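You operate a simulated robot arm through the tools that you are given. There is no shell and no other tool.

Carry out the task below with a simulated two-armed robot. There is one attempt and no reset: what you move stays moved.

TASK
Click the three track pieces together and roll the yellow wagon across.
Fine: on the blue locker; push them toward the wagon one after the other; it ends at the buffer at the other end, rolled, not carried.

Only the result counts: the job must be done as asked and must still hold three seconds after the hand-in. Knocking over, shifting, dropping, spilling or breaking anything else fails it.

THE ROBOT
Two 6-joint arms with fingered hands on one trunk that stands fixed in place. Base frame: the origin is at the foot of the trunk, x ahead of it, y to its left, z up. Lengths are in mm, angles in rad, forces in N, time in s.
The left shoulder is at [70, 191, 1148], the right one opposite. Each reaches about 983 mm from its shoulder. Payload 4.7 kg a hand.
The TCP of each hand is the grasp point between the finger pads, 36 mm short of the fingertips. In the tool frame z runs along the fingers and y along their closing line. The gripper opens to 120 mm; its body begins 42 mm behind the TCP. The gripper is a hand of 5 fingers: y runs from the thumb to the fingers, the wrist lies at [-18, -113, -198] in the tool frame, and closing takes about 1.5 s.
Orientation is told as [roll, pitch, yaw] about the base's x, y, z axes, in that order, counted from this pose: with the fingers straight down and the wrist toward the robot, the tool's x, y and z point along [0, 1, 0], [1, 0, 0] and [0, 0, -1] of the base frame.

THE INTERFACE
- The arms move only by the tool drive_tool. It takes "left_steps", "right_steps" or both (then of equal length, played together; a hand with none holds still); each is text: rows parted by semicolons, each of 6 numbers parted by spaces: the shift along the tool's x, y, z in units of 40 mm (1.0 is 40 mm), then the turn, a rotation vector about the tool's x, y, z in units of 5 degrees (1.0 is 5 degrees). In form: dx dy dz rx ry rz; .... A call has 1 to 20 rows; each row shifts and turns the commanded pose from where the row before left it, along the tool's axes as they then stand. "left_hand" and "right_hand" are, for a hand that has rows, the closure, from 0 (fully open) to 1 (shut), set as the call begins (left out, the last holds). A call with a number of a shift or a turn outside -1 to 1 is refused whole. Each row takes 0.2 s and may step no farther than 50 mm and 0.15 rad from the row before; otherwise, or with a gripper value out of range, the whole call is refused. A pose out of reach is approached as far as the arm can. The call stops where the force on the tool passes 40 N (or 10 N more than at its start, if that is more) or the arm is blocked; 0.2 s more then pass. The fingers move at their own pace (about 45 mm/s each) and stop on an object; they squeeze with about 29 N. The grip force told is the motor's: it shows also when the fingers shut on nothing. Time passes only in rows, and 0.2 s behind the last, so rows that do not move let the fingers close. It gives the time, the measured TCP pose, the force on the tool (base axes), the opening and the grip force at its end, in the units of the frame above (readings bear some noise), with the torque about the TCP (base axes, N m) and any sound that the robot's microphone picked up, and new pictures: "show" is both (left out), scene, wrist or none (wrist: the cameras of the hands that moved).
- Cameras (640 x 400 px; columns grow to the right, rows downward): "scene" is now at [127.2, -52.8, 1424.1]; the picture's right is [-0.56, -0.83, 0.00], its down [-0.10, 0.07, -0.99] and it looks along [0.82, -0.56, -0.12] (base axes); focal length 373 px, centre (320, 200). "left" rides on the left gripper at [-73, -91, -143] in its tool frame; the picture's right is [-0.80, -0.28, 0.53], its down [0.53, -0.73, 0.42] and it looks along [0.27, 0.62, 0.74] (tool axes); focal length 234 px, centre (320, 200). "right" rides on the right gripper at [73, -91, -143] in its tool frame; the picture's right is [-0.80, 0.28, -0.53], its down [-0.53, -0.73, 0.42] and it looks along [-0.27, 0.62, 0.74] (tool axes); focal length 234 px, centre (320, 200).
- slide_trunk(by): slides the trunk up (or, below 0, down) by that many mm; the arms and the scene camera ride with it, the base frame stays. It gives what a move gives, with no picture.
- set_fingers(index, middle, ring, little, thumb_bend, thumb_turn, hand): sets how far each is bent, from 0 (flat) to 100 (curled in); at 30 the hand is open as for a grip, at 70 the pads meet at the TCP. One left out holds its place. A second passes; each finger stops where it meets its share of the squeeze, and holds until it gets a number again. A gripper value or a shape takes the hand back. It gives what a move gives, with no picture; readings hold the bend of each and the force on index, middle, ring, little, thumb and palm. thumb_turn goes from beside the hand (0) to across from the fingers (100), as for a grip.
- grasp_type(shape, hand): the hand has 5 fingers and takes this shape, open, in about a second: jaw (thumb against the fingers, like two jaws); tri (thumb and two fingers); tip (a fingertip pinch); poke (one finger out to press); point (the index stretched); flat (the hand flat); cup (the hand cupped); fist (a fist). The gripper value then closes the fingers along that shape, each until it touches; the sizes above hold for jaw. It gives what a move gives, with no picture.
- head_to(pan, tilt): turns the head with the scene camera to pan (to the left, within 1.501 rad either way) and tilt (down, from -0.506 to 1.204), counted from straight ahead of the robot. It gives what a move gives, and a new picture of the scene camera.
- measure_at(camera, pixels): for up to 12 pixels [column, row] of the newest picture of that camera ("zoom" is the newest enlarged one), the place [x, y, z] in the base frame of the surface seen there, good to about 2 mm. It takes no simulated time.
- close_up(camera, box): a new picture of the part [left, top, right, bottom] of that camera's present view, enlarged. It takes no simulated time.
- close_job(): hands the job in; it is judged then, once.

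Open the grippers and draw the arms clear of the work before you hand the job in, unless the task says otherwise.

The tools are called by a JSON object that holds its "name" and its "arguments". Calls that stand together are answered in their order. drive_tool: Moves the arms, as the interface text tells. Its arguments: {"type":"object","properties":{"left_steps":{"type":"string"},"left_hand":{"type":"number"},"right_steps":{"type":"string"},"right_hand":{"type":"number"},"show":{"type":"string","enum":["both","scene","wrist","none"]}},"required":[]} The other tools are called the same way: slide_trunk (by) moves the trunk up or down; grasp_type (shape, hand) gives the hand a shape; set_fingers (index, middle, ring, little, thumb_bend, thumb_turn, hand) moves the fingers one by one; head_to (pan, tilt) turns the head that bears the scene camera; measure_at (camera, pixels) gives the place of the surface under pixels of a picture; close_up (camera, box) takes an enlarged picture of a part of a camera's view; close_job () hands the job in.

At the start:

```text
time_s: 0.0
left_eef_pos: [700.5, -109.9, 1397.4]
left_ee_rot: [-0.002, 0.0, 0.0]
left_ft_force: [-0.1, -0.3, -0.7]
left_torque: [-0.02, -0.02, -0.01]
left_grip_width: 119.8
left_finger_force: 0.2
left_shape: jaw
left_bend: [30.0, 30.0, 30.0, 30.0, 30.0, 98.0]
left_finger forces: [0.0, 0.1, 0.0, 0.0, 0.1, 0.0]
right_eef_pos: [379.9, -489.6, 1358.9]
right_ee_rot: [0.0, -0.001, 0.003]
right_ft_force: [1.0, 0.2, -0.2]
right_torque: [-0.01, 0.02, -0.02]
right_grip_width: 119.4
right_finger_force: 0.0
right_shape: jaw
right_bend: [30.0, 30.0, 30.0, 30.0, 30.0, 98.0]
right_finger forces: [0.0, 0.0, 0.0, 0.0, 0.0, 0.0]
trunk travel left (down, up): [-625.0, 315.0]
head pan, tilt (commanded): [-0.595, 0.119]
```

scene: 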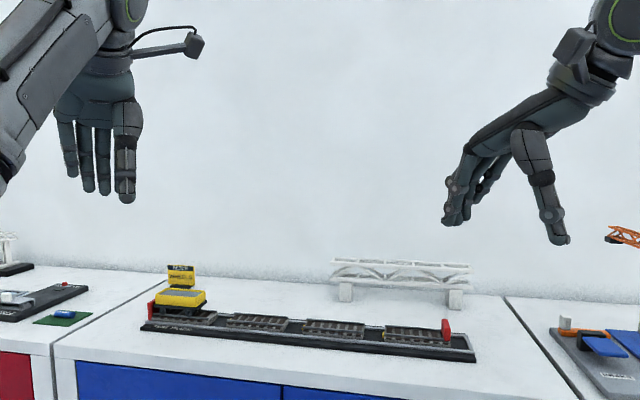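
right: 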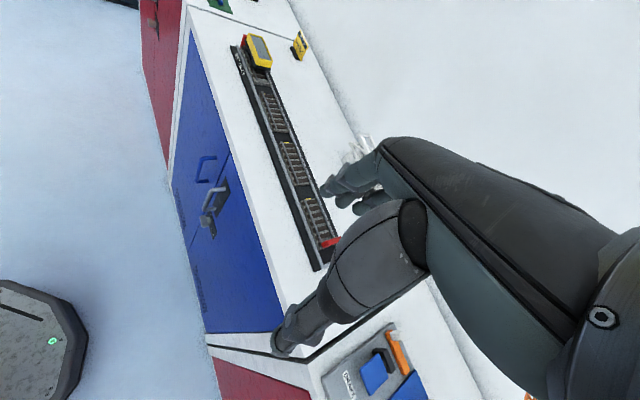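
left: 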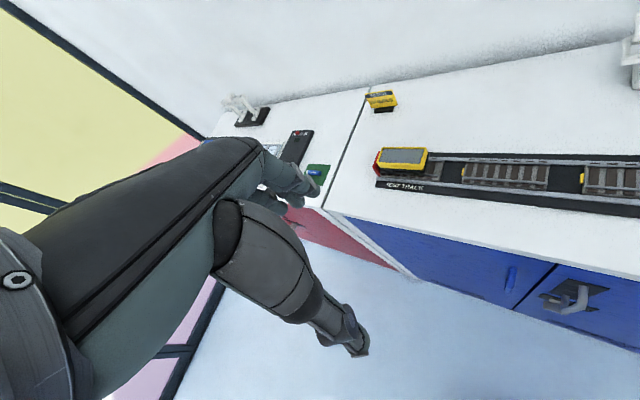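

The scene picture shows the black track bed from about (145,325) to (475,355), the yellow wagon at (180,298), three track pieces at about (258,322), (335,328), (415,333). I look closer before moving.

{"name": "close_up", "arguments": {"camera": "scene", "box": [130, 250, 310, 362]}}

{"name": "close_up", "arguments": {"camera": "scene", "box": [310, 250, 490, 362]}}

```text
3.56 times, centred on (220, 306) of scene
```

zoom: 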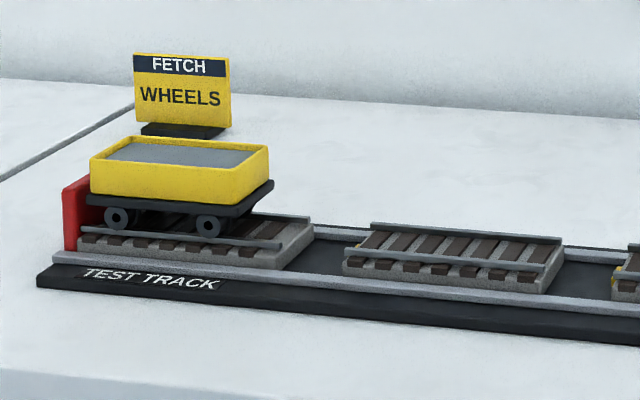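

```text
3.56 times, centred on (400, 306) of scene
```

zoom: 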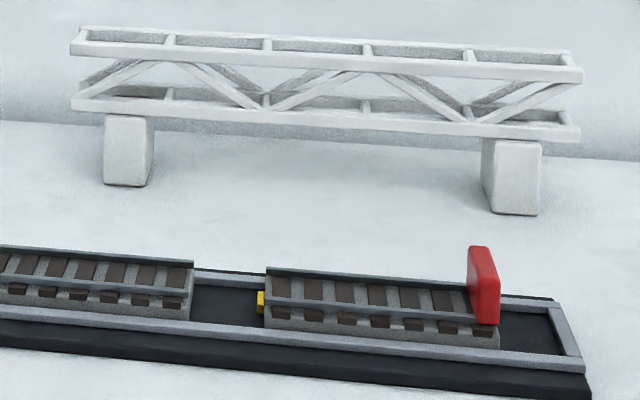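

The close-ups show a station piece under the wagon, two plain pieces with yellow tabs toward the wagon, and the last piece with a red buffer. I measure the key points on the right part now.

{"name": "measure_at", "arguments": {"camera": "zoom", "pixels": [[268, 300], [497, 322], [268, 268], [192, 264], [188, 300], [484, 252], [487, 320], [540, 335], [575, 350], [550, 305], [230, 310], [380, 345]]}}

{"name": "measure_at", "arguments": {"camera": "scene", "pixels": [[177, 313], [208, 318], [228, 316], [228, 324], [284, 331], [289, 318], [304, 334], [162, 310], [206, 300], [157, 305], [205, 292], [360, 339]]}}

```text
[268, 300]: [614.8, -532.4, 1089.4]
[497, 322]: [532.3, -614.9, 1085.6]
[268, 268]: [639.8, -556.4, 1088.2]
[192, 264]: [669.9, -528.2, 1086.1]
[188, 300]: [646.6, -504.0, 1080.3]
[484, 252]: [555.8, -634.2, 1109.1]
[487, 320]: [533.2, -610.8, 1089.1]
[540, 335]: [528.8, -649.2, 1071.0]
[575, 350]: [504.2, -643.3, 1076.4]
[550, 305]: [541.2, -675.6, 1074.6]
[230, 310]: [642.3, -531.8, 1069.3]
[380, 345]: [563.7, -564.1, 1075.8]
```

```text
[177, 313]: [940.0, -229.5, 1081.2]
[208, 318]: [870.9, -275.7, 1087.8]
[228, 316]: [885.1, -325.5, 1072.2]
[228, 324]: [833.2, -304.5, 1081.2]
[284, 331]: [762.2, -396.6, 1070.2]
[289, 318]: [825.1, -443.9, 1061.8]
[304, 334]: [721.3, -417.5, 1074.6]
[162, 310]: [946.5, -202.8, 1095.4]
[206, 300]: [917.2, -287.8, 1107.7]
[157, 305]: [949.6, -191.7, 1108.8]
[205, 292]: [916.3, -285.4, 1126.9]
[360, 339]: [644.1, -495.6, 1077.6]
```

The track runs diagonally from about (950,-195) at the wagon end to (505,-645) at the open end, rail tops near z 1089. I turn the head down toward its middle for a better view.

{"name": "head_to", "arguments": {"pan": -0.55, "tilt": 0.45}}

```text
time_s: 0.8
left_eef_pos: [698.5, -110.9, 1397.5]
left_ee_rot: [0.001, 0.001, 0.001]
left_ft_force: [-0.2, 0.3, 0.3]
left_torque: [0.06, -0.01, 0.01]
left_grip_width: 119.5
left_finger_force: 0.0
left_shape: jaw
left_bend: [30.0, 30.0, 30.0, 30.0, 30.0, 98.0]
left_finger forces: [0.0, 0.0, 0.0, 0.1, 0.1, 0.0]
right_eef_pos: [378.9, -490.5, 1357.3]
right_ee_rot: [0.0, 0.002, 0.002]
right_ft_force: [0.6, 0.4, 0.4]
right_torque: [0.02, 0.02, -0.05]
right_grip_width: 119.5
right_finger_force: 0.0
right_shape: jaw
right_bend: [30.0, 30.0, 30.0, 30.0, 30.0, 98.0]
right_finger forces: [0.1, 0.0, 0.1, 0.0, 0.0, 0.1]
trunk travel left (down, up): [-625.0, 315.0]
head pan, tilt (commanded): [-0.55, 0.45]
```

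scene: 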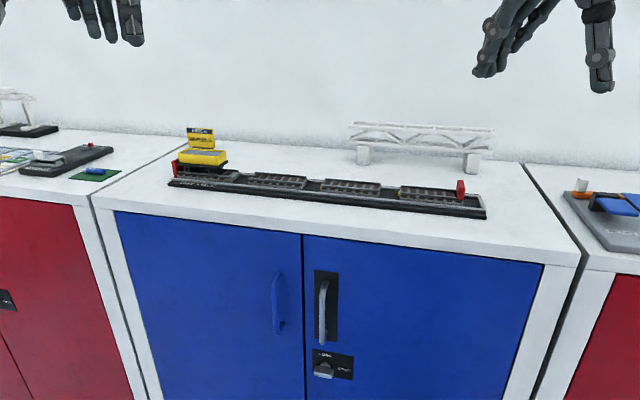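

The head now sees the whole track at (170-485, 165-215). I raise the trunk for a steeper view and a better reach down onto the track.

{"name": "slide_trunk", "arguments": {"by": 200}}

{"name": "head_to", "arguments": {"pan": -0.55, "tilt": 0.65}}

```text
time_s: 3.0
left_eef_pos: [699.2, -110.9, 1597.9]
left_ee_rot: [0.001, 0.001, 0.0]
left_ft_force: [-0.8, -0.3, -0.7]
left_torque: [-0.04, 0.01, 0.02]
left_grip_width: 119.8
left_finger_force: 0.0
left_shape: jaw
left_bend: [30.0, 30.0, 30.0, 30.0, 30.0, 98.0]
left_finger forces: [0.1, 0.0, 0.1, 0.0, 0.1, 0.1]
right_eef_pos: [379.5, -489.9, 1558.4]
right_ee_rot: [0.0, -0.001, 0.002]
right_ft_force: [0.3, -0.7, 0.1]
right_torque: [0.02, -0.03, 0.0]
right_grip_width: 119.7
right_finger_force: 0.1
right_shape: jaw
right_bend: [30.0, 30.0, 30.0, 30.0, 30.0, 98.0]
right_finger forces: [0.0, 0.0, 0.0, 0.0, 0.0, 0.0]
trunk travel left (down, up): [-825.0, 115.0]
head pan, tilt (commanded): [-0.55, 0.45]
```

```text
time_s: 3.7
left_eef_pos: [698.9, -110.6, 1598.3]
left_ee_rot: [0.003, -0.001, 0.0]
left_ft_force: [0.5, 0.3, -0.4]
left_torque: [0.03, 0.02, -0.01]
left_grip_width: 119.8
left_finger_force: 0.1
left_shape: jaw
left_bend: [30.0, 30.0, 30.0, 30.0, 30.0, 98.0]
left_finger forces: [0.1, 0.1, 0.1, 0.0, 0.0, 0.1]
right_eef_pos: [380.6, -490.3, 1558.5]
right_ee_rot: [0.0, 0.001, 0.001]
right_ft_force: [-0.6, -0.4, -0.6]
right_torque: [-0.02, 0.03, 0.02]
right_grip_width: 119.6
right_finger_force: 0.0
right_shape: jaw
right_bend: [30.0, 30.0, 30.0, 30.0, 30.0, 98.0]
right_finger forces: [0.0, 0.0, 0.1, 0.0, 0.0, 0.0]
trunk travel left (down, up): [-825.0, 115.0]
head pan, tilt (commanded): [-0.55, 0.649]
```

scene: 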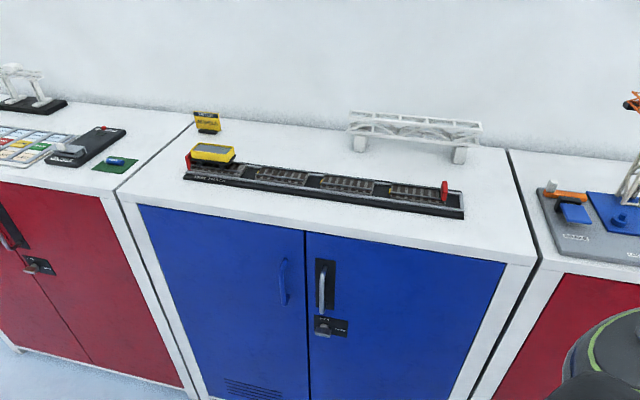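

A steeper view now; the track spans (185,170) to (463,215). I take close-ups of both halves and measure.

{"name": "close_up", "arguments": {"camera": "scene", "box": [175, 110, 335, 210]}}

{"name": "measure_at", "arguments": {"camera": "zoom", "pixels": [[60, 180], [62, 225], [245, 170], [230, 205], [85, 135], [170, 180], [242, 230], [325, 245], [340, 275], [540, 300], [525, 260], [110, 30]]}}

{"name": "close_up", "arguments": {"camera": "scene", "box": [310, 130, 470, 230]}}

```text
4.00 times, centred on (255, 160) of scene
```

zoom: 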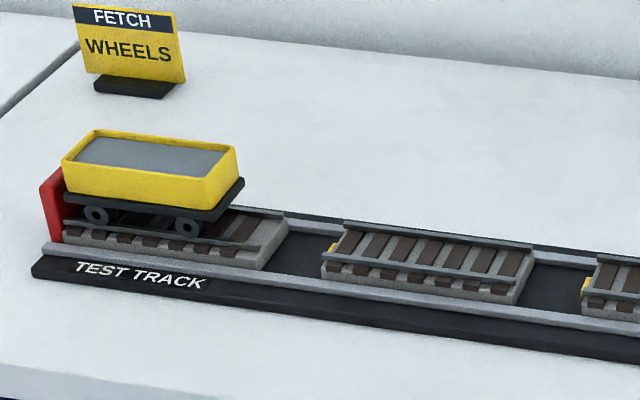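

```text
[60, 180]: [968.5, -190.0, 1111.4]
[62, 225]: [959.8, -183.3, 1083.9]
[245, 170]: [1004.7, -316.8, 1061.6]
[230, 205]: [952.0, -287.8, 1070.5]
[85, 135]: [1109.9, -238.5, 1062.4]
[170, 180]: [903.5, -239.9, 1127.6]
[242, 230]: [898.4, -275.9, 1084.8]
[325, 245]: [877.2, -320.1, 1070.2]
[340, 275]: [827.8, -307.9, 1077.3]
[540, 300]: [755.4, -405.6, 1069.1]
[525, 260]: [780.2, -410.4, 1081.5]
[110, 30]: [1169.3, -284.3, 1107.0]
```

```text
4.00 times, centred on (390, 180) of scene
```

zoom: 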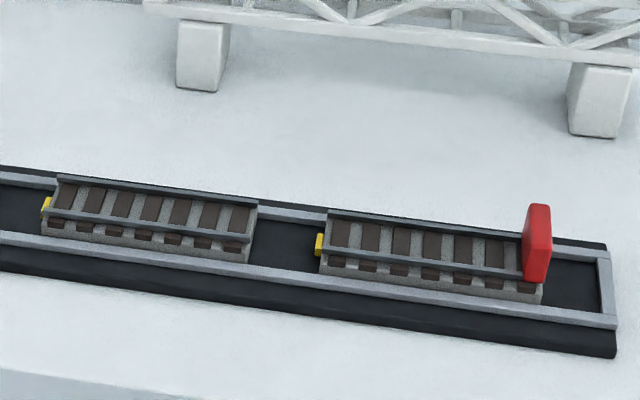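

The right half shows pieces 2 and 3 clearly, with the buffer at (537,242) of the zoom. I measure their edges and the guide walls.

{"name": "measure_at", "arguments": {"camera": "zoom", "pixels": [[322, 268], [330, 213], [538, 297], [541, 285], [548, 212], [528, 280], [245, 258], [257, 206], [300, 240], [573, 290], [600, 268], [608, 320]]}}

{"name": "measure_at", "arguments": {"camera": "zoom", "pixels": [[430, 228], [430, 262], [430, 240], [430, 300], [460, 245], [300, 214], [300, 278], [205, 85], [600, 130], [400, 42], [45, 235], [57, 180]]}}

```text
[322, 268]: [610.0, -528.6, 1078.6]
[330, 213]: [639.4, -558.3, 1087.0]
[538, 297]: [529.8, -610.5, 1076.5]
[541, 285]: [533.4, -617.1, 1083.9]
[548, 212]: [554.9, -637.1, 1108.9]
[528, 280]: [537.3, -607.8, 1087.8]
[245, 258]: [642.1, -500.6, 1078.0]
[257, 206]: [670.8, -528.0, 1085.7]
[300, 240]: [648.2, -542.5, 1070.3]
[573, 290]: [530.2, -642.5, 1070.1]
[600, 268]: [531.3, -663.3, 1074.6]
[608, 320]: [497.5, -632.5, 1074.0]
```

```text
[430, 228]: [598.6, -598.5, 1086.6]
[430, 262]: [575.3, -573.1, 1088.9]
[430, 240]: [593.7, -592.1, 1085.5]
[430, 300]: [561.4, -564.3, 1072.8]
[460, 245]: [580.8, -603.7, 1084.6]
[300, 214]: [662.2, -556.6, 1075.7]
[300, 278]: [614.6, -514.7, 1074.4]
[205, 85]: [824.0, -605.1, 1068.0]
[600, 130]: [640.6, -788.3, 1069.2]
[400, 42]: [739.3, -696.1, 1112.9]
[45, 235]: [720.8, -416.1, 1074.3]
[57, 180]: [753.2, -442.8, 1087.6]
```

Edges fit a line: along the track direction u=(0.707,0.707), piece 3 spans s≈-58..57, piece 2 s≈100..217, piece 1 s≈258..374, channel centre t≈829. I move the left arm out to the left and shape the right hand as a poke.

{"name": "drive_tool", "arguments": {"left_steps": "0.9 -0.3 0 0 0 0; 0.9 -0.3 0 0 0 0; 0.9 -0.3 0 0 0 0; 0.9 -0.3 0 0 0 0; 0.9 -0.3 0 0 0 0; 0.9 -0.3 0 0 0 0; 0.9 -0.3 0 0 0 0; 0.9 -0.3 0 0 0 0; 0.9 -0.3 0 0 0 0; 0.9 -0.3 0 0 0 0", "show": "none"}}

{"name": "grasp_type", "arguments": {"shape": "poke", "hand": "right"}}

```text
time_s: 5.9
left_eef_pos: [741.5, 198.6, 1687.1]
left_ee_rot: [0.0, 0.002, 0.0]
left_ft_force: [0.6, 0.9, 0.2]
left_torque: [-0.03, -0.04, 0.03]
left_grip_width: 119.8
left_finger_force: 0.1
left_shape: jaw
left_bend: [30.0, 30.0, 30.0, 30.0, 30.0, 98.0]
left_finger forces: [0.1, 0.1, 0.0, 0.0, 0.0, 0.1]
left hand out of reach, approached as far as the arm can: row 1, 2, 3, 4, 5, 6, 7, 8, 9, 10
right_eef_pos: [378.8, -487.4, 1560.0]
right_ee_rot: [-0.002, 0.0, 0.001]
right_ft_force: [-0.9, 0.2, 0.0]
right_torque: [-0.04, 0.01, 0.03]
right_grip_width: 119.6
right_finger_force: 0.0
right_shape: jaw
right_bend: [30.0, 30.0, 30.0, 30.0, 30.0, 98.0]
right_finger forces: [0.0, 0.1, 0.0, 0.0, 0.0, 0.1]
trunk travel left (down, up): [-825.0, 115.0]
head pan, tilt (commanded): [-0.55, 0.649]
```

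```text
time_s: 6.8
left_eef_pos: [740.6, 194.5, 1687.7]
left_ee_rot: [0.002, 0.002, -0.001]
left_ft_force: [-0.6, -0.9, 0.2]
left_torque: [-0.01, -0.02, 0.0]
left_grip_width: 119.8
left_finger_force: 0.0
left_shape: jaw
left_bend: [30.0, 30.0, 30.0, 30.0, 30.0, 98.0]
left_finger forces: [0.0, 0.0, 0.0, 0.1, 0.1, 0.0]
right_eef_pos: [380.0, -490.8, 1557.4]
right_ee_rot: [-0.001, 0.0, 0.002]
right_ft_force: [0.0, -0.2, 0.9]
right_torque: [0.03, -0.03, 0.02]
right_grip_width: 0.2
right_finger_force: 0.1
right_shape: poke
right_bend: [70.0, 70.0, 99.0, 99.0, 100.0, 100.0]
right_finger forces: [0.0, 0.0, 0.1, 0.1, 0.0, 0.1]
trunk travel left (down, up): [-825.0, 115.0]
head pan, tilt (commanded): [-0.55, 0.649]
```

The right hand reports poke with bends 70,70,99,99,100. The left arm stopped short of its goal but is high and out of the way; I look at the right hand by turning the head toward it.

{"name": "head_to", "arguments": {"pan": -0.9, "tilt": 0.3}}

{"name": "close_up", "arguments": {"camera": "right", "box": [0, 0, 640, 400]}}

```text
time_s: 7.7
left_eef_pos: [741.9, 195.5, 1687.3]
left_ee_rot: [0.0, 0.003, 0.0]
left_ft_force: [-0.1, 0.3, -0.2]
left_torque: [-0.01, 0.01, -0.02]
left_grip_width: 119.9
left_finger_force: 0.1
left_shape: jaw
left_bend: [30.0, 30.0, 30.0, 30.0, 30.0, 98.0]
left_finger forces: [0.0, 0.1, 0.0, 0.0, 0.0, 0.1]
right_eef_pos: [379.3, -489.9, 1558.8]
right_ee_rot: [-0.001, 0.0, 0.002]
right_ft_force: [-0.3, 0.4, 0.0]
right_torque: [-0.02, -0.01, 0.05]
right_grip_width: 0.0
right_finger_force: 0.1
right_shape: poke
right_bend: [70.0, 70.0, 99.0, 99.0, 100.0, 100.0]
right_finger forces: [0.0, 0.1, 0.0, 0.0, 0.0, 0.0]
trunk travel left (down, up): [-825.0, 115.0]
head pan, tilt (commanded): [-0.901, 0.3]
```

scene: 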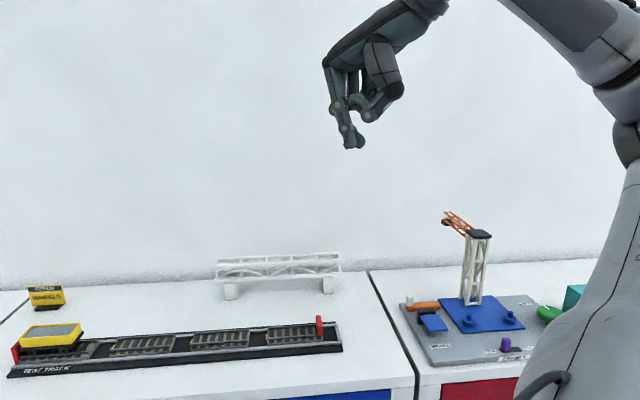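

```text
1.00 times, centred on (320, 200) of right (not enlarged: the box is as wide or as high as the picture)
```

zoom: 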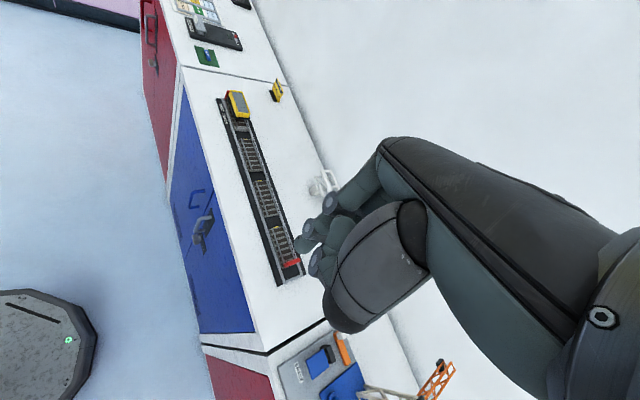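

In the scene the right hand at (360,90) has its finger tip(s) at (352,143). I zoom in on it.

{"name": "close_up", "arguments": {"camera": "scene", "box": [290, 10, 450, 160]}}

{"name": "measure_at", "arguments": {"camera": "scene", "pixels": [[352, 145], [346, 132], [340, 108], [360, 140], [370, 115], [345, 90], [330, 70], [380, 60], [395, 90]]}}

```text
2.67 times, centred on (370, 85) of scene
```

zoom: 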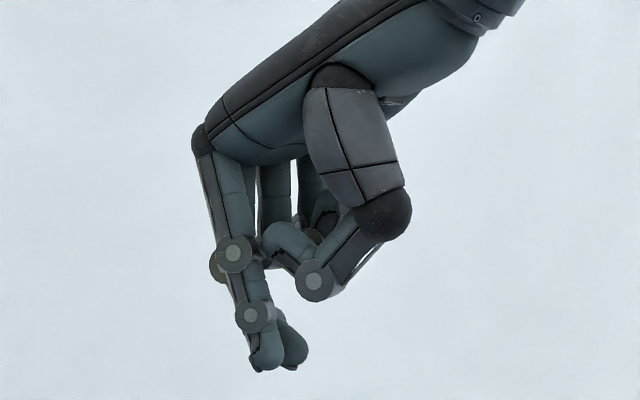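

```text
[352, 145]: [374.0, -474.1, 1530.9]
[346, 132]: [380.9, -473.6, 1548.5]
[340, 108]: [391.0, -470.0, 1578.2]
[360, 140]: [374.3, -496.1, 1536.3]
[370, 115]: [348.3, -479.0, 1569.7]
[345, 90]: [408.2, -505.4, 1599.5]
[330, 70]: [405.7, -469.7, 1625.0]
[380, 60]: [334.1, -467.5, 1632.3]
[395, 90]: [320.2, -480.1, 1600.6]
```

The poke shape stretches index and middle together (about 44 mm wide), too wide for the 42 mm gaps. I curl the middle finger so only the index stands out.

{"name": "set_fingers", "arguments": {"hand": "right", "index": 66, "middle": 100, "ring": 100, "little": 100, "thumb_bend": 100, "thumb_turn": 40}}

{"name": "close_up", "arguments": {"camera": "scene", "box": [290, 10, 450, 160]}}

{"name": "close_up", "arguments": {"camera": "right", "box": [240, 120, 460, 340]}}

```text
time_s: 8.7
left_eef_pos: [741.4, 195.5, 1687.3]
left_ee_rot: [0.001, 0.001, 0.0]
left_ft_force: [-0.7, -0.5, -0.7]
left_torque: [-0.01, 0.03, 0.03]
left_grip_width: 119.4
left_finger_force: 0.0
left_shape: jaw
left_bend: [30.0, 30.0, 30.0, 30.0, 30.0, 98.0]
left_finger forces: [0.1, 0.0, 0.0, 0.0, 0.0, 0.0]
right_eef_pos: [380.4, -490.0, 1558.8]
right_ee_rot: [0.0, 0.0, 0.002]
right_ft_force: [0.0, -0.2, 0.0]
right_torque: [0.01, -0.01, 0.01]
right_grip_width: 55.4
right_finger_force: 0.0
right_shape: fingers
right_bend: [66.0, 100.0, 100.0, 100.0, 100.0, 41.0]
right_finger forces: [0.1, 0.0, 0.1, 0.0, 0.1, 0.1]
trunk travel left (down, up): [-825.0, 115.0]
head pan, tilt (commanded): [-0.901, 0.3]
```

```text
2.67 times, centred on (370, 85) of scene
```

zoom: 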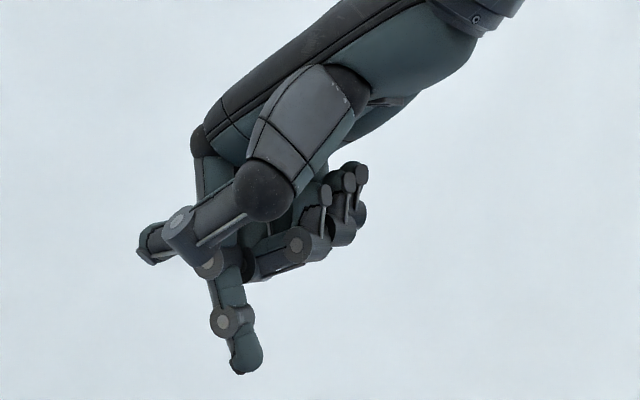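

```text
1.82 times, centred on (350, 230) of right
```

zoom: 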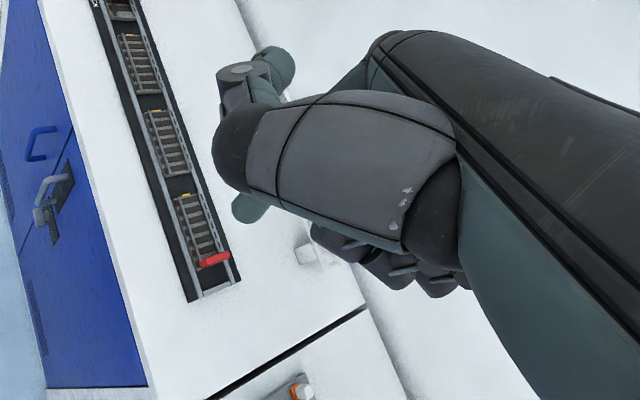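

The sideways thumb sticks out; I turn it back across the palm as in the poke shape and re-look.

{"name": "set_fingers", "arguments": {"hand": "right", "thumb_turn": 100, "thumb_bend": 100}}

{"name": "close_up", "arguments": {"camera": "scene", "box": [290, 10, 450, 160]}}

{"name": "measure_at", "arguments": {"camera": "zoom", "pixels": [[250, 365], [235, 365], [262, 355], [252, 340], [232, 320], [215, 322], [315, 290], [300, 245], [355, 220], [240, 255]]}}

{"name": "close_up", "arguments": {"camera": "right", "box": [240, 120, 460, 340]}}

```text
time_s: 9.7
left_eef_pos: [741.3, 194.6, 1686.4]
left_ee_rot: [0.001, 0.003, 0.0]
left_ft_force: [0.2, 0.2, -0.2]
left_torque: [-0.02, 0.05, 0.02]
left_grip_width: 119.5
left_finger_force: 0.0
left_shape: jaw
left_bend: [30.0, 30.0, 30.0, 30.0, 30.0, 98.0]
left_finger forces: [0.0, 0.1, 0.1, 0.1, 0.1, 0.1]
right_eef_pos: [380.7, -489.5, 1558.3]
right_ee_rot: [0.001, -0.001, 0.001]
right_ft_force: [-0.1, 0.1, -0.4]
right_torque: [0.01, -0.02, 0.0]
right_grip_width: 40.3
right_finger_force: 0.0
right_shape: fingers
right_bend: [65.0, 100.0, 100.0, 100.0, 99.0, 95.0]
right_finger forces: [0.1, 0.0, 0.1, 0.0, 0.0, 0.0]
trunk travel left (down, up): [-825.0, 115.0]
head pan, tilt (commanded): [-0.901, 0.3]
```

```text
2.67 times, centred on (370, 85) of scene
```

zoom: 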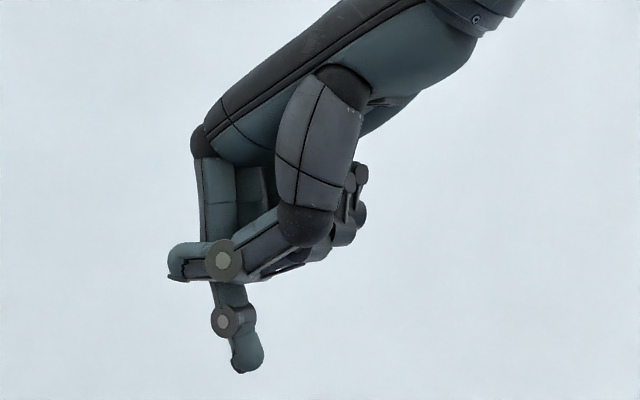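

```text
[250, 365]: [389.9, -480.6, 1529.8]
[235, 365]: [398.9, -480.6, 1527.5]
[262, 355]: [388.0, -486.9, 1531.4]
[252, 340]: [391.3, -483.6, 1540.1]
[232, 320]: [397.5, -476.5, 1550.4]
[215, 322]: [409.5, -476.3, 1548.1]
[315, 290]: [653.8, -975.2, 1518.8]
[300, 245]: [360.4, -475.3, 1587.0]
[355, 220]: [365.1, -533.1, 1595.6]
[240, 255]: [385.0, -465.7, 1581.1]
```

```text
1.82 times, centred on (350, 230) of right
```

zoom: 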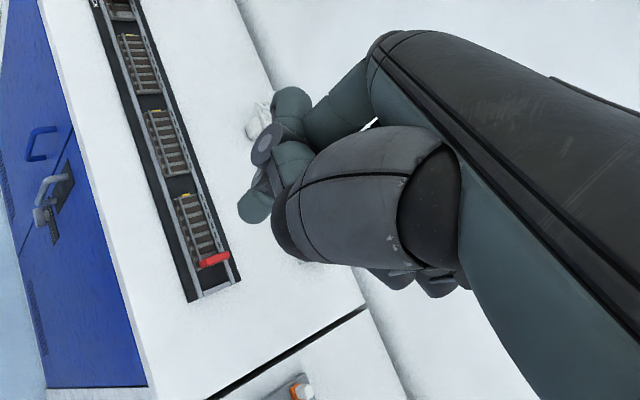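

The index now stands about 50 mm below everything else, its tip at tool offset roughly (+4,+16,+34). I swing the right hand to yaw −45° over the gap between pieces 1 and 2, staying high at z≈1414.

{"name": "drive_tool", "arguments": {"right_steps": "0.5634 0.8854 0.4 0 0 1; 0.5634 0.8854 0.4 0 0 1; 0.5634 0.8854 0.4 0 0 1; 0.5634 0.8854 0.4 0 0 1; 0.5634 0.8854 0.4 0 0 1; 0.5634 0.8854 0.4 0 0 1; 0.5634 0.8854 0.4 0 0 1; 0.5634 0.8854 0.4 0 0 1; 0.5634 0.8854 0.4 0 0 1; 0 0 0 0 0 0", "show": "both"}}

```text
time_s: 11.8
left_eef_pos: [740.7, 196.2, 1686.7]
left_ee_rot: [0.0, 0.002, 0.0]
left_ft_force: [-0.4, 0.4, 0.6]
left_torque: [0.02, 0.0, -0.01]
left_grip_width: 119.6
left_finger_force: 0.0
left_shape: jaw
left_bend: [30.0, 30.0, 30.0, 30.0, 30.0, 98.0]
left_finger forces: [0.1, 0.0, 0.1, 0.1, 0.0, 0.0]
right_eef_pos: [563.6, -568.8, 1365.9]
right_ee_rot: [0.004, -0.001, -0.782]
right_ft_force: [-0.3, -0.9, 0.1]
right_torque: [0.03, -0.02, -0.05]
right_grip_width: 40.1
right_finger_force: 0.2
right_shape: fingers
right_bend: [65.0, 100.0, 100.0, 100.0, 99.0, 95.0]
right_finger forces: [0.1, 0.0, 0.1, 0.1, 0.0, 0.0]
right hand out of reach, approached as far as the arm can: row 3, 4, 5, 6, 7, 8, 9
trunk travel left (down, up): [-825.0, 115.0]
head pan, tilt (commanded): [-0.901, 0.3]
```

scene: 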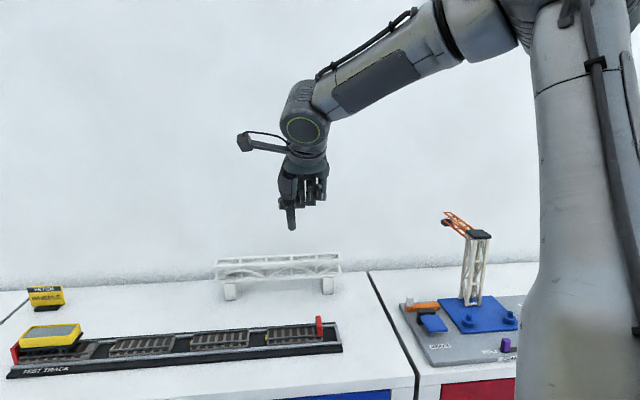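
right: 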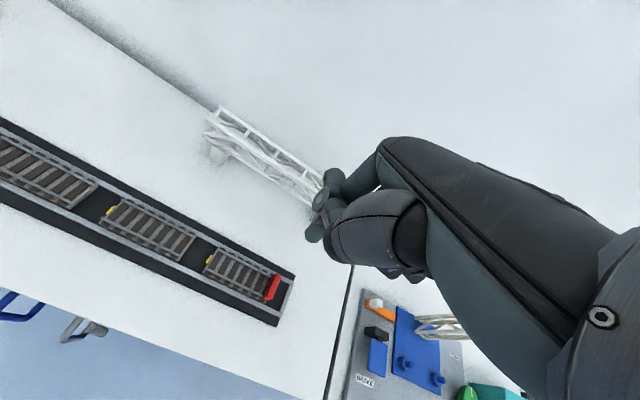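

The arm stopped short, at (564,-569,1366) (rows 3-9 out of reach). The wrist is high above the shoulder there, so I test whether it moves freely lower down: descend 110 mm here, well above the track (tip stays >1210).

{"name": "drive_tool", "arguments": {"right_steps": "0 0 0.5 0 0 0; 0 0 0.5 0 0 0; 0 0 0.5 0 0 0; 0 0 0.5 0 0 0; 0 0 0.5 0 0 0; 0 0 0 0 0 0", "show": "scene"}}

```text
time_s: 13.2
left_eef_pos: [740.6, 195.2, 1686.9]
left_ee_rot: [0.001, -0.001, 0.001]
left_ft_force: [0.3, 0.1, 0.5]
left_torque: [0.0, -0.04, 0.0]
left_grip_width: 120.0
left_finger_force: 0.0
left_shape: jaw
left_bend: [30.0, 30.0, 30.0, 30.0, 30.0, 98.0]
left_finger forces: [0.0, 0.0, 0.0, 0.0, 0.0, 0.0]
right_eef_pos: [561.6, -571.7, 1269.0]
right_ee_rot: [0.001, 0.001, -0.785]
right_ft_force: [0.1, 0.1, -0.8]
right_torque: [0.02, 0.02, -0.01]
right_grip_width: 40.7
right_finger_force: 0.1
right_shape: fingers
right_bend: [65.0, 100.0, 100.0, 100.0, 99.0, 95.0]
right_finger forces: [0.0, 0.0, 0.1, 0.0, 0.1, 0.0]
trunk travel left (down, up): [-825.0, 115.0]
head pan, tilt (commanded): [-0.901, 0.3]
```

scene: 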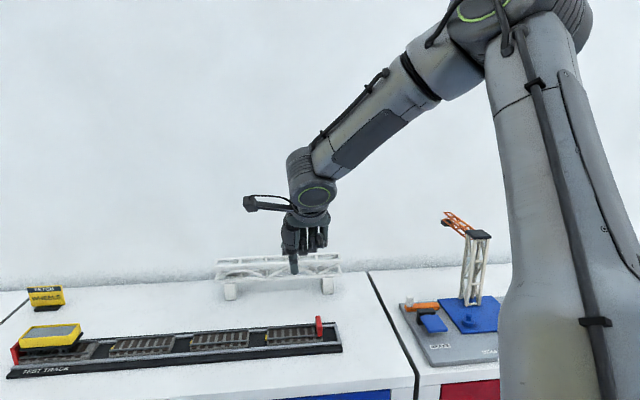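

Descending works exactly (z 1269). Now I move along the track direction (+tool x) toward the gap between pieces 1 and 2.

{"name": "drive_tool", "arguments": {"right_steps": "0.6 0 0 0 0 0; 0.6 0 0 0 0 0; 0.6 0 0 0 0 0; 0.6 0 0 0 0 0; 0.6 0 0 0 0 0; 0 0 0 0 0 0", "show": "none"}}

```text
time_s: 14.7
left_eef_pos: [739.5, 195.8, 1686.8]
left_ee_rot: [0.0, 0.002, 0.0]
left_ft_force: [-0.4, 0.3, 0.3]
left_torque: [0.0, -0.03, 0.04]
left_grip_width: 119.9
left_finger_force: 0.0
left_shape: jaw
left_bend: [30.0, 30.0, 30.0, 30.0, 30.0, 98.0]
left_finger forces: [0.1, 0.1, 0.1, 0.0, 0.0, 0.0]
right_eef_pos: [552.3, -555.2, 1284.1]
right_ee_rot: [0.002, 0.0, -0.783]
right_ft_force: [0.0, -0.9, 0.1]
right_torque: [-0.03, -0.01, 0.0]
right_grip_width: 40.6
right_finger_force: 0.1
right_shape: fingers
right_bend: [65.0, 100.0, 100.0, 100.0, 99.0, 95.0]
right_finger forces: [0.0, 0.0, 0.1, 0.0, 0.0, 0.0]
right hand out of reach, approached as far as the arm can: row 1, 2, 3, 4, 5
trunk travel left (down, up): [-825.0, 115.0]
head pan, tilt (commanded): [-0.901, 0.3]
```

Moving in +u is blocked by a joint limit at this orientation. I look closely at the arm's joints to understand which way it can turn.

{"name": "head_to", "arguments": {"pan": -1.0, "tilt": 0.1}}

{"name": "close_up", "arguments": {"camera": "scene", "box": [240, 80, 480, 330]}}

```text
time_s: 15.4
left_eef_pos: [740.5, 195.0, 1686.5]
left_ee_rot: [-0.001, 0.002, -0.001]
left_ft_force: [0.2, -0.1, 0.1]
left_torque: [-0.01, 0.03, 0.02]
left_grip_width: 119.8
left_finger_force: 0.1
left_shape: jaw
left_bend: [30.0, 30.0, 30.0, 30.0, 30.0, 98.0]
left_finger forces: [0.0, 0.0, 0.0, 0.0, 0.0, 0.1]
right_eef_pos: [552.2, -556.2, 1283.8]
right_ee_rot: [0.0, 0.0, -0.784]
right_ft_force: [0.3, -0.3, 0.1]
right_torque: [0.01, 0.03, -0.01]
right_grip_width: 40.8
right_finger_force: 0.0
right_shape: fingers
right_bend: [65.0, 100.0, 100.0, 100.0, 99.0, 95.0]
right_finger forces: [0.1, 0.0, 0.1, 0.1, 0.0, 0.1]
trunk travel left (down, up): [-825.0, 115.0]
head pan, tilt (commanded): [-1.0, 0.099]
```

scene: 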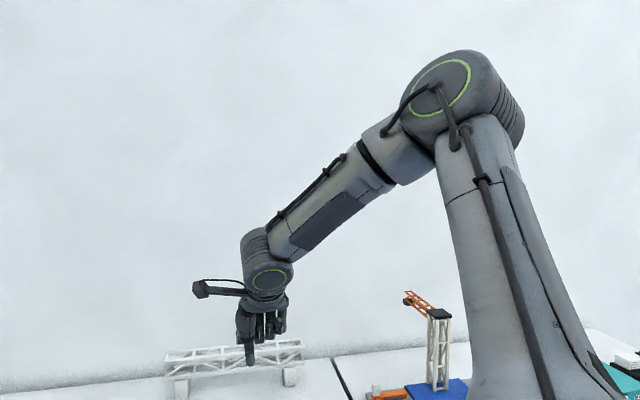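

```text
1.60 times, centred on (360, 205) of scene
```

zoom: 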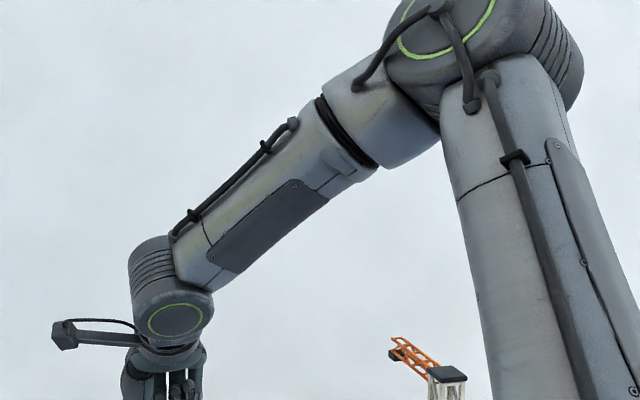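

This is a six-axis arm with forearm roll and wrist bend; with the trunk high, the forearm lies parallel to the palm (wrist singularity), which blocks crossing. I lift the hand 240 mm here and then lower the trunk 300 mm, so the forearm comes flatter.

{"name": "drive_tool", "arguments": {"right_steps": "0 0 -0.8 0 0 0; 0 0 -0.8 0 0 0; 0 0 -0.8 0 0 0; 0 0 -0.8 0 0 0; 0 0 -0.8 0 0 0; 0 0 -0.8 0 0 0; 0 0 -0.8 0 0 0; 0 0 0 0 0 0", "show": "none"}}

```text
time_s: 17.2
left_eef_pos: [741.2, 194.6, 1687.8]
left_ee_rot: [-0.001, 0.002, 0.0]
left_ft_force: [-0.6, -0.4, 0.1]
left_torque: [0.0, 0.01, -0.01]
left_grip_width: 119.7
left_finger_force: 0.1
left_shape: jaw
left_bend: [30.0, 30.0, 30.0, 30.0, 30.0, 98.0]
left_finger forces: [0.0, 0.1, 0.0, 0.0, 0.0, 0.0]
right_eef_pos: [530.9, -572.6, 1501.1]
right_ee_rot: [0.001, 0.0, -0.781]
right_ft_force: [0.7, 0.7, 0.1]
right_torque: [0.01, -0.02, 0.01]
right_grip_width: 40.2
right_finger_force: 0.1
right_shape: fingers
right_bend: [65.0, 100.0, 100.0, 100.0, 99.0, 95.0]
right_finger forces: [0.0, 0.1, 0.0, 0.1, 0.0, 0.0]
right hand out of reach, approached as far as the arm can: row 4, 5, 6, 7
trunk travel left (down, up): [-825.0, 115.0]
head pan, tilt (commanded): [-1.0, 0.099]
```

The hand is at z 1501, over the front of the track; lowering the trunk 280 mm leaves the fingertip near z 1187, still well above the 1110 buffer.

{"name": "slide_trunk", "arguments": {"by": -280}}

{"name": "head_to", "arguments": {"pan": -0.7, "tilt": 0.3}}

```text
time_s: 20.0
left_eef_pos: [740.1, 195.2, 1406.8]
left_ee_rot: [0.0, -0.001, 0.0]
left_ft_force: [0.2, 0.0, -0.7]
left_torque: [0.03, 0.0, -0.02]
left_grip_width: 119.7
left_finger_force: 0.0
left_shape: jaw
left_bend: [30.0, 30.0, 30.0, 30.0, 30.0, 98.0]
left_finger forces: [0.0, 0.0, 0.1, 0.0, 0.0, 0.0]
right_eef_pos: [529.6, -570.9, 1220.4]
right_ee_rot: [0.001, -0.003, -0.782]
right_ft_force: [0.7, 1.0, 0.6]
right_torque: [0.02, 0.0, 0.03]
right_grip_width: 40.4
right_finger_force: 0.1
right_shape: fingers
right_bend: [65.0, 100.0, 100.0, 100.0, 99.0, 95.0]
right_finger forces: [0.0, 0.0, 0.1, 0.0, 0.1, 0.1]
trunk travel left (down, up): [-545.0, 395.0]
head pan, tilt (commanded): [-1.0, 0.099]
```

```text
time_s: 20.8
left_eef_pos: [739.7, 194.8, 1407.2]
left_ee_rot: [0.002, 0.002, -0.001]
left_ft_force: [-0.9, 0.4, -0.4]
left_torque: [-0.03, -0.02, 0.03]
left_grip_width: 119.8
left_finger_force: 0.0
left_shape: jaw
left_bend: [30.0, 30.0, 30.0, 30.0, 30.0, 98.0]
left_finger forces: [0.0, 0.0, 0.1, 0.1, 0.0, 0.0]
right_eef_pos: [530.1, -570.4, 1219.7]
right_ee_rot: [0.002, -0.003, -0.782]
right_ft_force: [0.7, -0.1, 0.6]
right_torque: [0.0, 0.01, 0.0]
right_grip_width: 40.3
right_finger_force: 0.0
right_shape: fingers
right_bend: [65.0, 100.0, 100.0, 100.0, 99.0, 95.0]
right_finger forces: [0.0, 0.1, 0.0, 0.0, 0.0, 0.0]
trunk travel left (down, up): [-545.0, 395.0]
head pan, tilt (commanded): [-0.7, 0.3]
```

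scene: 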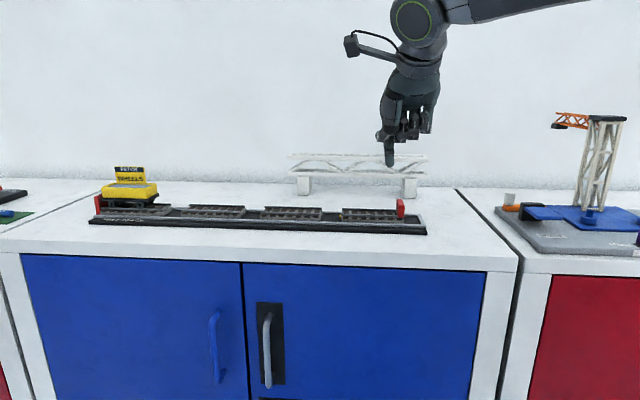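

The forearm is now nearly level, with the hand clear above the buffer at (390,150). I try the +u move again in small rows at this height.

{"name": "drive_tool", "arguments": {"right_steps": "0.5 0 0 0 0 0; 0.5 0 0 0 0 0; 0.5 0 0 0 0 0; 0.5 0 0 0 0 0; 0 0 0 0 0 0", "show": "none"}}

```text
time_s: 22.0
left_eef_pos: [741.1, 194.6, 1405.8]
left_ee_rot: [0.0, 0.002, 0.001]
left_ft_force: [-0.1, -0.6, 0.2]
left_torque: [0.0, -0.05, 0.01]
left_grip_width: 119.9
left_finger_force: 0.0
left_shape: jaw
left_bend: [30.0, 30.0, 30.0, 30.0, 30.0, 98.0]
left_finger forces: [0.0, 0.0, 0.1, 0.1, 0.0, 0.0]
right_eef_pos: [529.6, -558.8, 1194.5]
right_ee_rot: [0.004, -0.001, -0.782]
right_ft_force: [0.0, 0.3, -0.4]
right_torque: [-0.02, 0.06, 0.0]
right_grip_width: 40.3
right_finger_force: 0.1
right_shape: fingers
right_bend: [65.0, 100.0, 100.0, 100.0, 99.0, 95.0]
right_finger forces: [0.0, 0.1, 0.1, 0.0, 0.0, 0.0]
right hand out of reach, approached as far as the arm can: row 1, 2, 3, 4
trunk travel left (down, up): [-545.0, 395.0]
head pan, tilt (commanded): [-0.7, 0.3]
```

Still blocked; the wrist's azimuth from the shoulder seems to stop near −38° whatever the yaw. I look at the whole right arm to measure its link positions and understand the limit.

{"name": "head_to", "arguments": {"pan": -1.05, "tilt": -0.05}}

```text
time_s: 22.8
left_eef_pos: [739.7, 194.9, 1406.7]
left_ee_rot: [-0.001, 0.001, 0.0]
left_ft_force: [-0.2, 0.1, 0.2]
left_torque: [0.01, 0.0, 0.01]
left_grip_width: 120.0
left_finger_force: 0.1
left_shape: jaw
left_bend: [30.0, 30.0, 30.0, 30.0, 30.0, 98.0]
left_finger forces: [0.0, 0.1, 0.0, 0.1, 0.1, 0.0]
right_eef_pos: [529.5, -556.5, 1195.9]
right_ee_rot: [0.001, -0.002, -0.782]
right_ft_force: [0.1, -0.9, 0.3]
right_torque: [-0.01, 0.0, 0.01]
right_grip_width: 40.7
right_finger_force: 0.1
right_shape: fingers
right_bend: [65.0, 100.0, 100.0, 100.0, 99.0, 95.0]
right_finger forces: [0.1, 0.0, 0.0, 0.0, 0.0, 0.1]
trunk travel left (down, up): [-545.0, 395.0]
head pan, tilt (commanded): [-1.051, -0.051]
```

scene: 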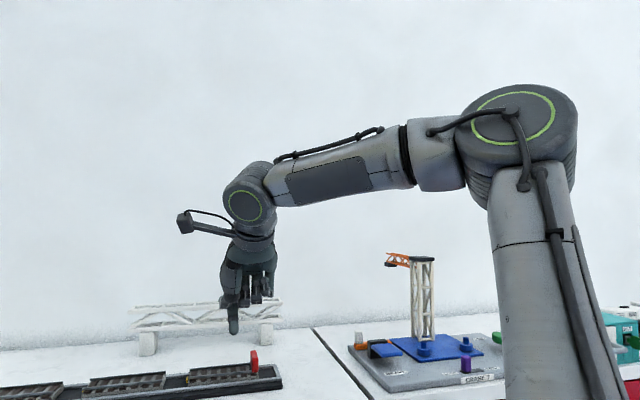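

I measure points on the elbow ring, wrist ring, forearm and upper arm.

{"name": "measure_at", "arguments": {"camera": "scene", "pixels": [[500, 120], [480, 115], [550, 125], [530, 97], [244, 206], [233, 200], [256, 212], [244, 216], [390, 160], [285, 185], [520, 240], [545, 380]]}}

{"name": "measure_at", "arguments": {"camera": "scene", "pixels": [[440, 150], [415, 160], [400, 150], [400, 185], [300, 170], [300, 203], [255, 230], [250, 245], [245, 255], [500, 300], [590, 300], [500, 380]]}}

```text
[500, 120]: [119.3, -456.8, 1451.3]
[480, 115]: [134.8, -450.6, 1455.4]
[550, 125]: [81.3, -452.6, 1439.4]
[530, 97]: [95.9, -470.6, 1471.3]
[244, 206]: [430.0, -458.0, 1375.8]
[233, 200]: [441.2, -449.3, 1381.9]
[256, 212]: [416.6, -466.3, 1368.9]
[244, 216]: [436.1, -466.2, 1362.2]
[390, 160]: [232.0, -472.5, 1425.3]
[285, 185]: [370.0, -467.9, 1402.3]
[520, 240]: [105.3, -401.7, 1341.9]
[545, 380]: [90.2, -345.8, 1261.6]
```

```text
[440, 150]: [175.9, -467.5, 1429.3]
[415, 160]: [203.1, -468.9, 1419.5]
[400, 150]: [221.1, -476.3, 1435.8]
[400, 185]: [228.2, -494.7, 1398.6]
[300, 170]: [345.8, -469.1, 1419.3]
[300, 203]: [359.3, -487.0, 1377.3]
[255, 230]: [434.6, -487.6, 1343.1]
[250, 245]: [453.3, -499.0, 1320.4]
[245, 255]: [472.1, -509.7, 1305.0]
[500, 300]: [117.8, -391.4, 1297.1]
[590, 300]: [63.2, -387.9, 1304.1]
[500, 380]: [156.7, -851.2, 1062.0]
```

I probe which small motions are free at this spot (10 mm and 2° each way, high above everything), to find the blocking joint.

{"name": "drive_tool", "arguments": {"right_steps": "0.177 0.177 0 0 0 0; -0.177 -0.177 0 0 0 0; 0.177 -0.177 0 0 0 0; -0.177 0.177 0 0 0 0; 0 0 -0.25 0 0 0; 0 0 0.25 0 0 0; 0 0 0 0 0 0.5; 0 0 0 0 0 -0.5; 0 0 0 0.5 0 0; 0 0 0 -0.5 0 0; 0 0 0 0 0.5 0; 0 0 0 0 -0.5 0; 0 0 0 0 0 0", "show": "none"}}

```text
time_s: 25.6
left_eef_pos: [739.7, 195.7, 1406.5]
left_ee_rot: [0.002, 0.0, 0.001]
left_ft_force: [0.1, 0.0, -1.2]
left_torque: [0.06, -0.07, -0.01]
left_grip_width: 119.8
left_finger_force: 0.1
left_shape: jaw
left_bend: [30.0, 30.0, 30.0, 30.0, 30.0, 98.0]
left_finger forces: [0.1, 0.0, 0.1, 0.0, 0.1, 0.0]
right_eef_pos: [524.1, -562.0, 1195.2]
right_ee_rot: [0.002, 0.0, -0.783]
right_ft_force: [0.2, -0.8, 0.3]
right_torque: [0.0, -0.02, 0.01]
right_grip_width: 40.5
right_finger_force: 0.0
right_shape: fingers
right_bend: [65.0, 100.0, 100.0, 100.0, 99.0, 95.0]
right_finger forces: [0.0, 0.1, 0.0, 0.0, 0.0, 0.0]
right hand out of reach, approached as far as the arm can: row 1
trunk travel left (down, up): [-545.0, 395.0]
head pan, tilt (commanded): [-1.051, -0.051]
```

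Only base +x was blocked. I test whether turning yaw back toward 0 frees the forward motion, still at this safe height.

{"name": "drive_tool", "arguments": {"right_steps": "0.177 0.177 0 0 0 0; 0.177 0.177 0 0 0 0; 0 0 0 0 0 -1; 0 0 0 0 0 -1; 0 0 0 0 0 -1; 0.13 0.22 0 0 0 0; 0.13 0.22 0 0 0 0; 0.13 0.22 0 0 0 0; 0 0 0 0 0 0", "show": "none"}}

```text
time_s: 27.6
left_eef_pos: [740.3, 195.7, 1407.1]
left_ee_rot: [0.0, 0.001, 0.0]
left_ft_force: [-0.4, 0.1, 0.0]
left_torque: [0.05, 0.04, -0.01]
left_grip_width: 119.5
left_finger_force: 0.1
left_shape: jaw
left_bend: [30.0, 30.0, 30.0, 30.0, 30.0, 98.0]
left_finger forces: [0.0, 0.0, 0.1, 0.0, 0.0, 0.1]
right_eef_pos: [567.8, -564.6, 1193.0]
right_ee_rot: [0.003, -0.002, -0.52]
right_ft_force: [-0.5, 0.0, 0.4]
right_torque: [0.01, -0.01, 0.0]
right_grip_width: 40.4
right_finger_force: 0.0
right_shape: fingers
right_bend: [65.0, 100.0, 100.0, 100.0, 99.0, 95.0]
right_finger forces: [0.0, 0.1, 0.0, 0.0, 0.1, 0.1]
right hand out of reach, approached as far as the arm can: row 2
trunk travel left (down, up): [-545.0, 395.0]
head pan, tilt (commanded): [-1.051, -0.051]
```

Turning toward yaw 0 freed the motion. I continue to yaw 0 and then move over the gap between pieces 2 and 1 at the same safe height.

{"name": "drive_tool", "arguments": {"right_steps": "0 0 0 0 0 -1; 0 0 0 0 0 -1; 0 0 0 0 0 -1; 0 0 0 0 0 -1; 0 0 0 0 0 -1; 0 0 0 0 0 -1; 0.355 0.425 0 0 0 0; 0.355 0.425 0 0 0 0; 0.355 0.425 0 0 0 0; 0.355 0.425 0 0 0 0; 0.355 0.425 0 0 0 0; 0.355 0.425 0 0 0 0; 0.355 0.425 0 0 0 0; 0.355 0.425 0 0 0 0; 0.355 0.425 0 0 0 0; 0.355 0.425 0 0 0 0; 0 0 0 0 0 0", "show": "none"}}

```text
time_s: 31.2
left_eef_pos: [740.4, 195.4, 1406.6]
left_ee_rot: [0.001, 0.003, 0.001]
left_ft_force: [-0.2, 0.0, 0.0]
left_torque: [-0.04, -0.02, -0.04]
left_grip_width: 119.7
left_finger_force: 0.1
left_shape: jaw
left_bend: [30.0, 30.0, 30.0, 30.0, 30.0, 98.0]
left_finger forces: [0.1, 0.0, 0.0, 0.0, 0.0, 0.0]
right_eef_pos: [588.2, -506.1, 1150.4]
right_ee_rot: [0.0, -0.003, 0.004]
right_ft_force: [-0.8, -0.5, 0.0]
right_torque: [0.03, -0.01, 0.0]
right_grip_width: 40.3
right_finger_force: 0.0
right_shape: fingers
right_bend: [65.0, 100.0, 100.0, 100.0, 99.0, 95.0]
right_finger forces: [0.1, 0.1, 0.1, 0.0, 0.0, 0.0]
right hand out of reach, approached as far as the arm can: row 8, 9, 10, 11, 12, 13, 14, 15, 16
trunk travel left (down, up): [-545.0, 395.0]
head pan, tilt (commanded): [-1.051, -0.051]
```

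The hand slid down to z 1150 while blocked, so I first lift it back; this also shows which joint is stuck. I raise 60 mm and look at the arm again.

{"name": "drive_tool", "arguments": {"right_steps": "0 -0.25 -0.5 0 0 0; 0 -0.25 -0.5 0 0 0; 0 0 -0.5 0 0 0; 0 0 0 0 0 0", "show": "scene"}}

```text
time_s: 32.2
left_eef_pos: [741.4, 194.8, 1407.4]
left_ee_rot: [0.003, 0.002, -0.002]
left_ft_force: [0.1, 0.5, 0.0]
left_torque: [0.01, -0.01, 0.01]
left_grip_width: 119.6
left_finger_force: 0.1
left_shape: jaw
left_bend: [30.0, 30.0, 30.0, 30.0, 30.0, 98.0]
left_finger forces: [0.0, 0.0, 0.1, 0.1, 0.1, 0.1]
right_eef_pos: [567.6, -507.9, 1210.7]
right_ee_rot: [0.001, -0.002, 0.004]
right_ft_force: [0.2, 0.2, 0.2]
right_torque: [0.0, -0.01, -0.02]
right_grip_width: 40.5
right_finger_force: 0.1
right_shape: fingers
right_bend: [65.0, 100.0, 100.0, 100.0, 99.0, 95.0]
right_finger forces: [0.0, 0.0, 0.0, 0.0, 0.1, 0.1]
trunk travel left (down, up): [-545.0, 395.0]
head pan, tilt (commanded): [-1.051, -0.051]
```

scene: 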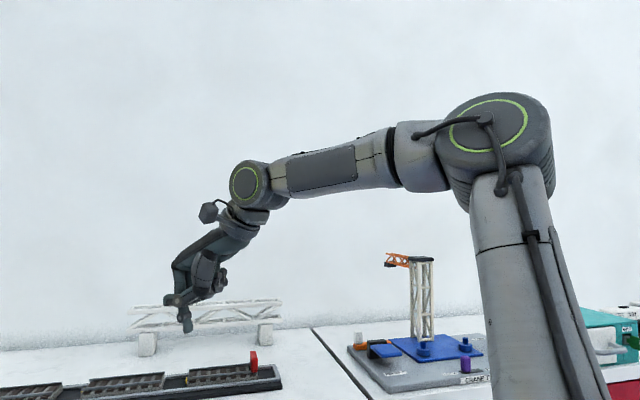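

I measure the elbow ring, wrist and upper arm again to compare with the earlier pose.

{"name": "measure_at", "arguments": {"camera": "scene", "pixels": [[470, 130], [455, 125], [520, 130], [505, 105], [244, 183], [237, 175], [250, 190], [240, 190], [370, 165], [290, 180], [500, 240], [530, 380]]}}

{"name": "head_to", "arguments": {"pan": -1.4, "tilt": 0.5}}

```text
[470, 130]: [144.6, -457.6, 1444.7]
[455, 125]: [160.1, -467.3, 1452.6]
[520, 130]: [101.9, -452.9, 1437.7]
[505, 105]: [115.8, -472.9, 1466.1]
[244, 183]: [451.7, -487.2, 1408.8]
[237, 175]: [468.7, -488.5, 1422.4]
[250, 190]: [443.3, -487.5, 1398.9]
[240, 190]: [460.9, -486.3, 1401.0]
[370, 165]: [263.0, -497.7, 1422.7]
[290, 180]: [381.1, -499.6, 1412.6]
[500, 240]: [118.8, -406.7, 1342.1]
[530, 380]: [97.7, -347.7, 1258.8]
```

```text
time_s: 33.2
left_eef_pos: [741.3, 194.7, 1407.0]
left_ee_rot: [0.002, 0.002, 0.0]
left_ft_force: [-0.2, 1.0, 0.0]
left_torque: [-0.01, 0.0, -0.02]
left_grip_width: 119.5
left_finger_force: 0.0
left_shape: jaw
left_bend: [30.0, 30.0, 30.0, 30.0, 30.0, 98.0]
left_finger forces: [0.0, 0.0, 0.1, 0.0, 0.0, 0.0]
right_eef_pos: [567.5, -507.7, 1210.1]
right_ee_rot: [0.0, -0.002, 0.003]
right_ft_force: [-0.7, 0.6, -0.1]
right_torque: [-0.04, 0.0, 0.0]
right_grip_width: 40.4
right_finger_force: 0.0
right_shape: fingers
right_bend: [65.0, 100.0, 100.0, 100.0, 99.0, 95.0]
right_finger forces: [0.1, 0.0, 0.0, 0.0, 0.0, 0.0]
trunk travel left (down, up): [-545.0, 395.0]
head pan, tilt (commanded): [-1.4, 0.499]
```

scene: 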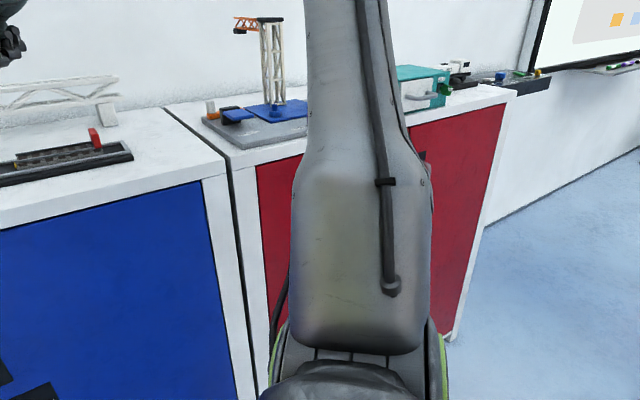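

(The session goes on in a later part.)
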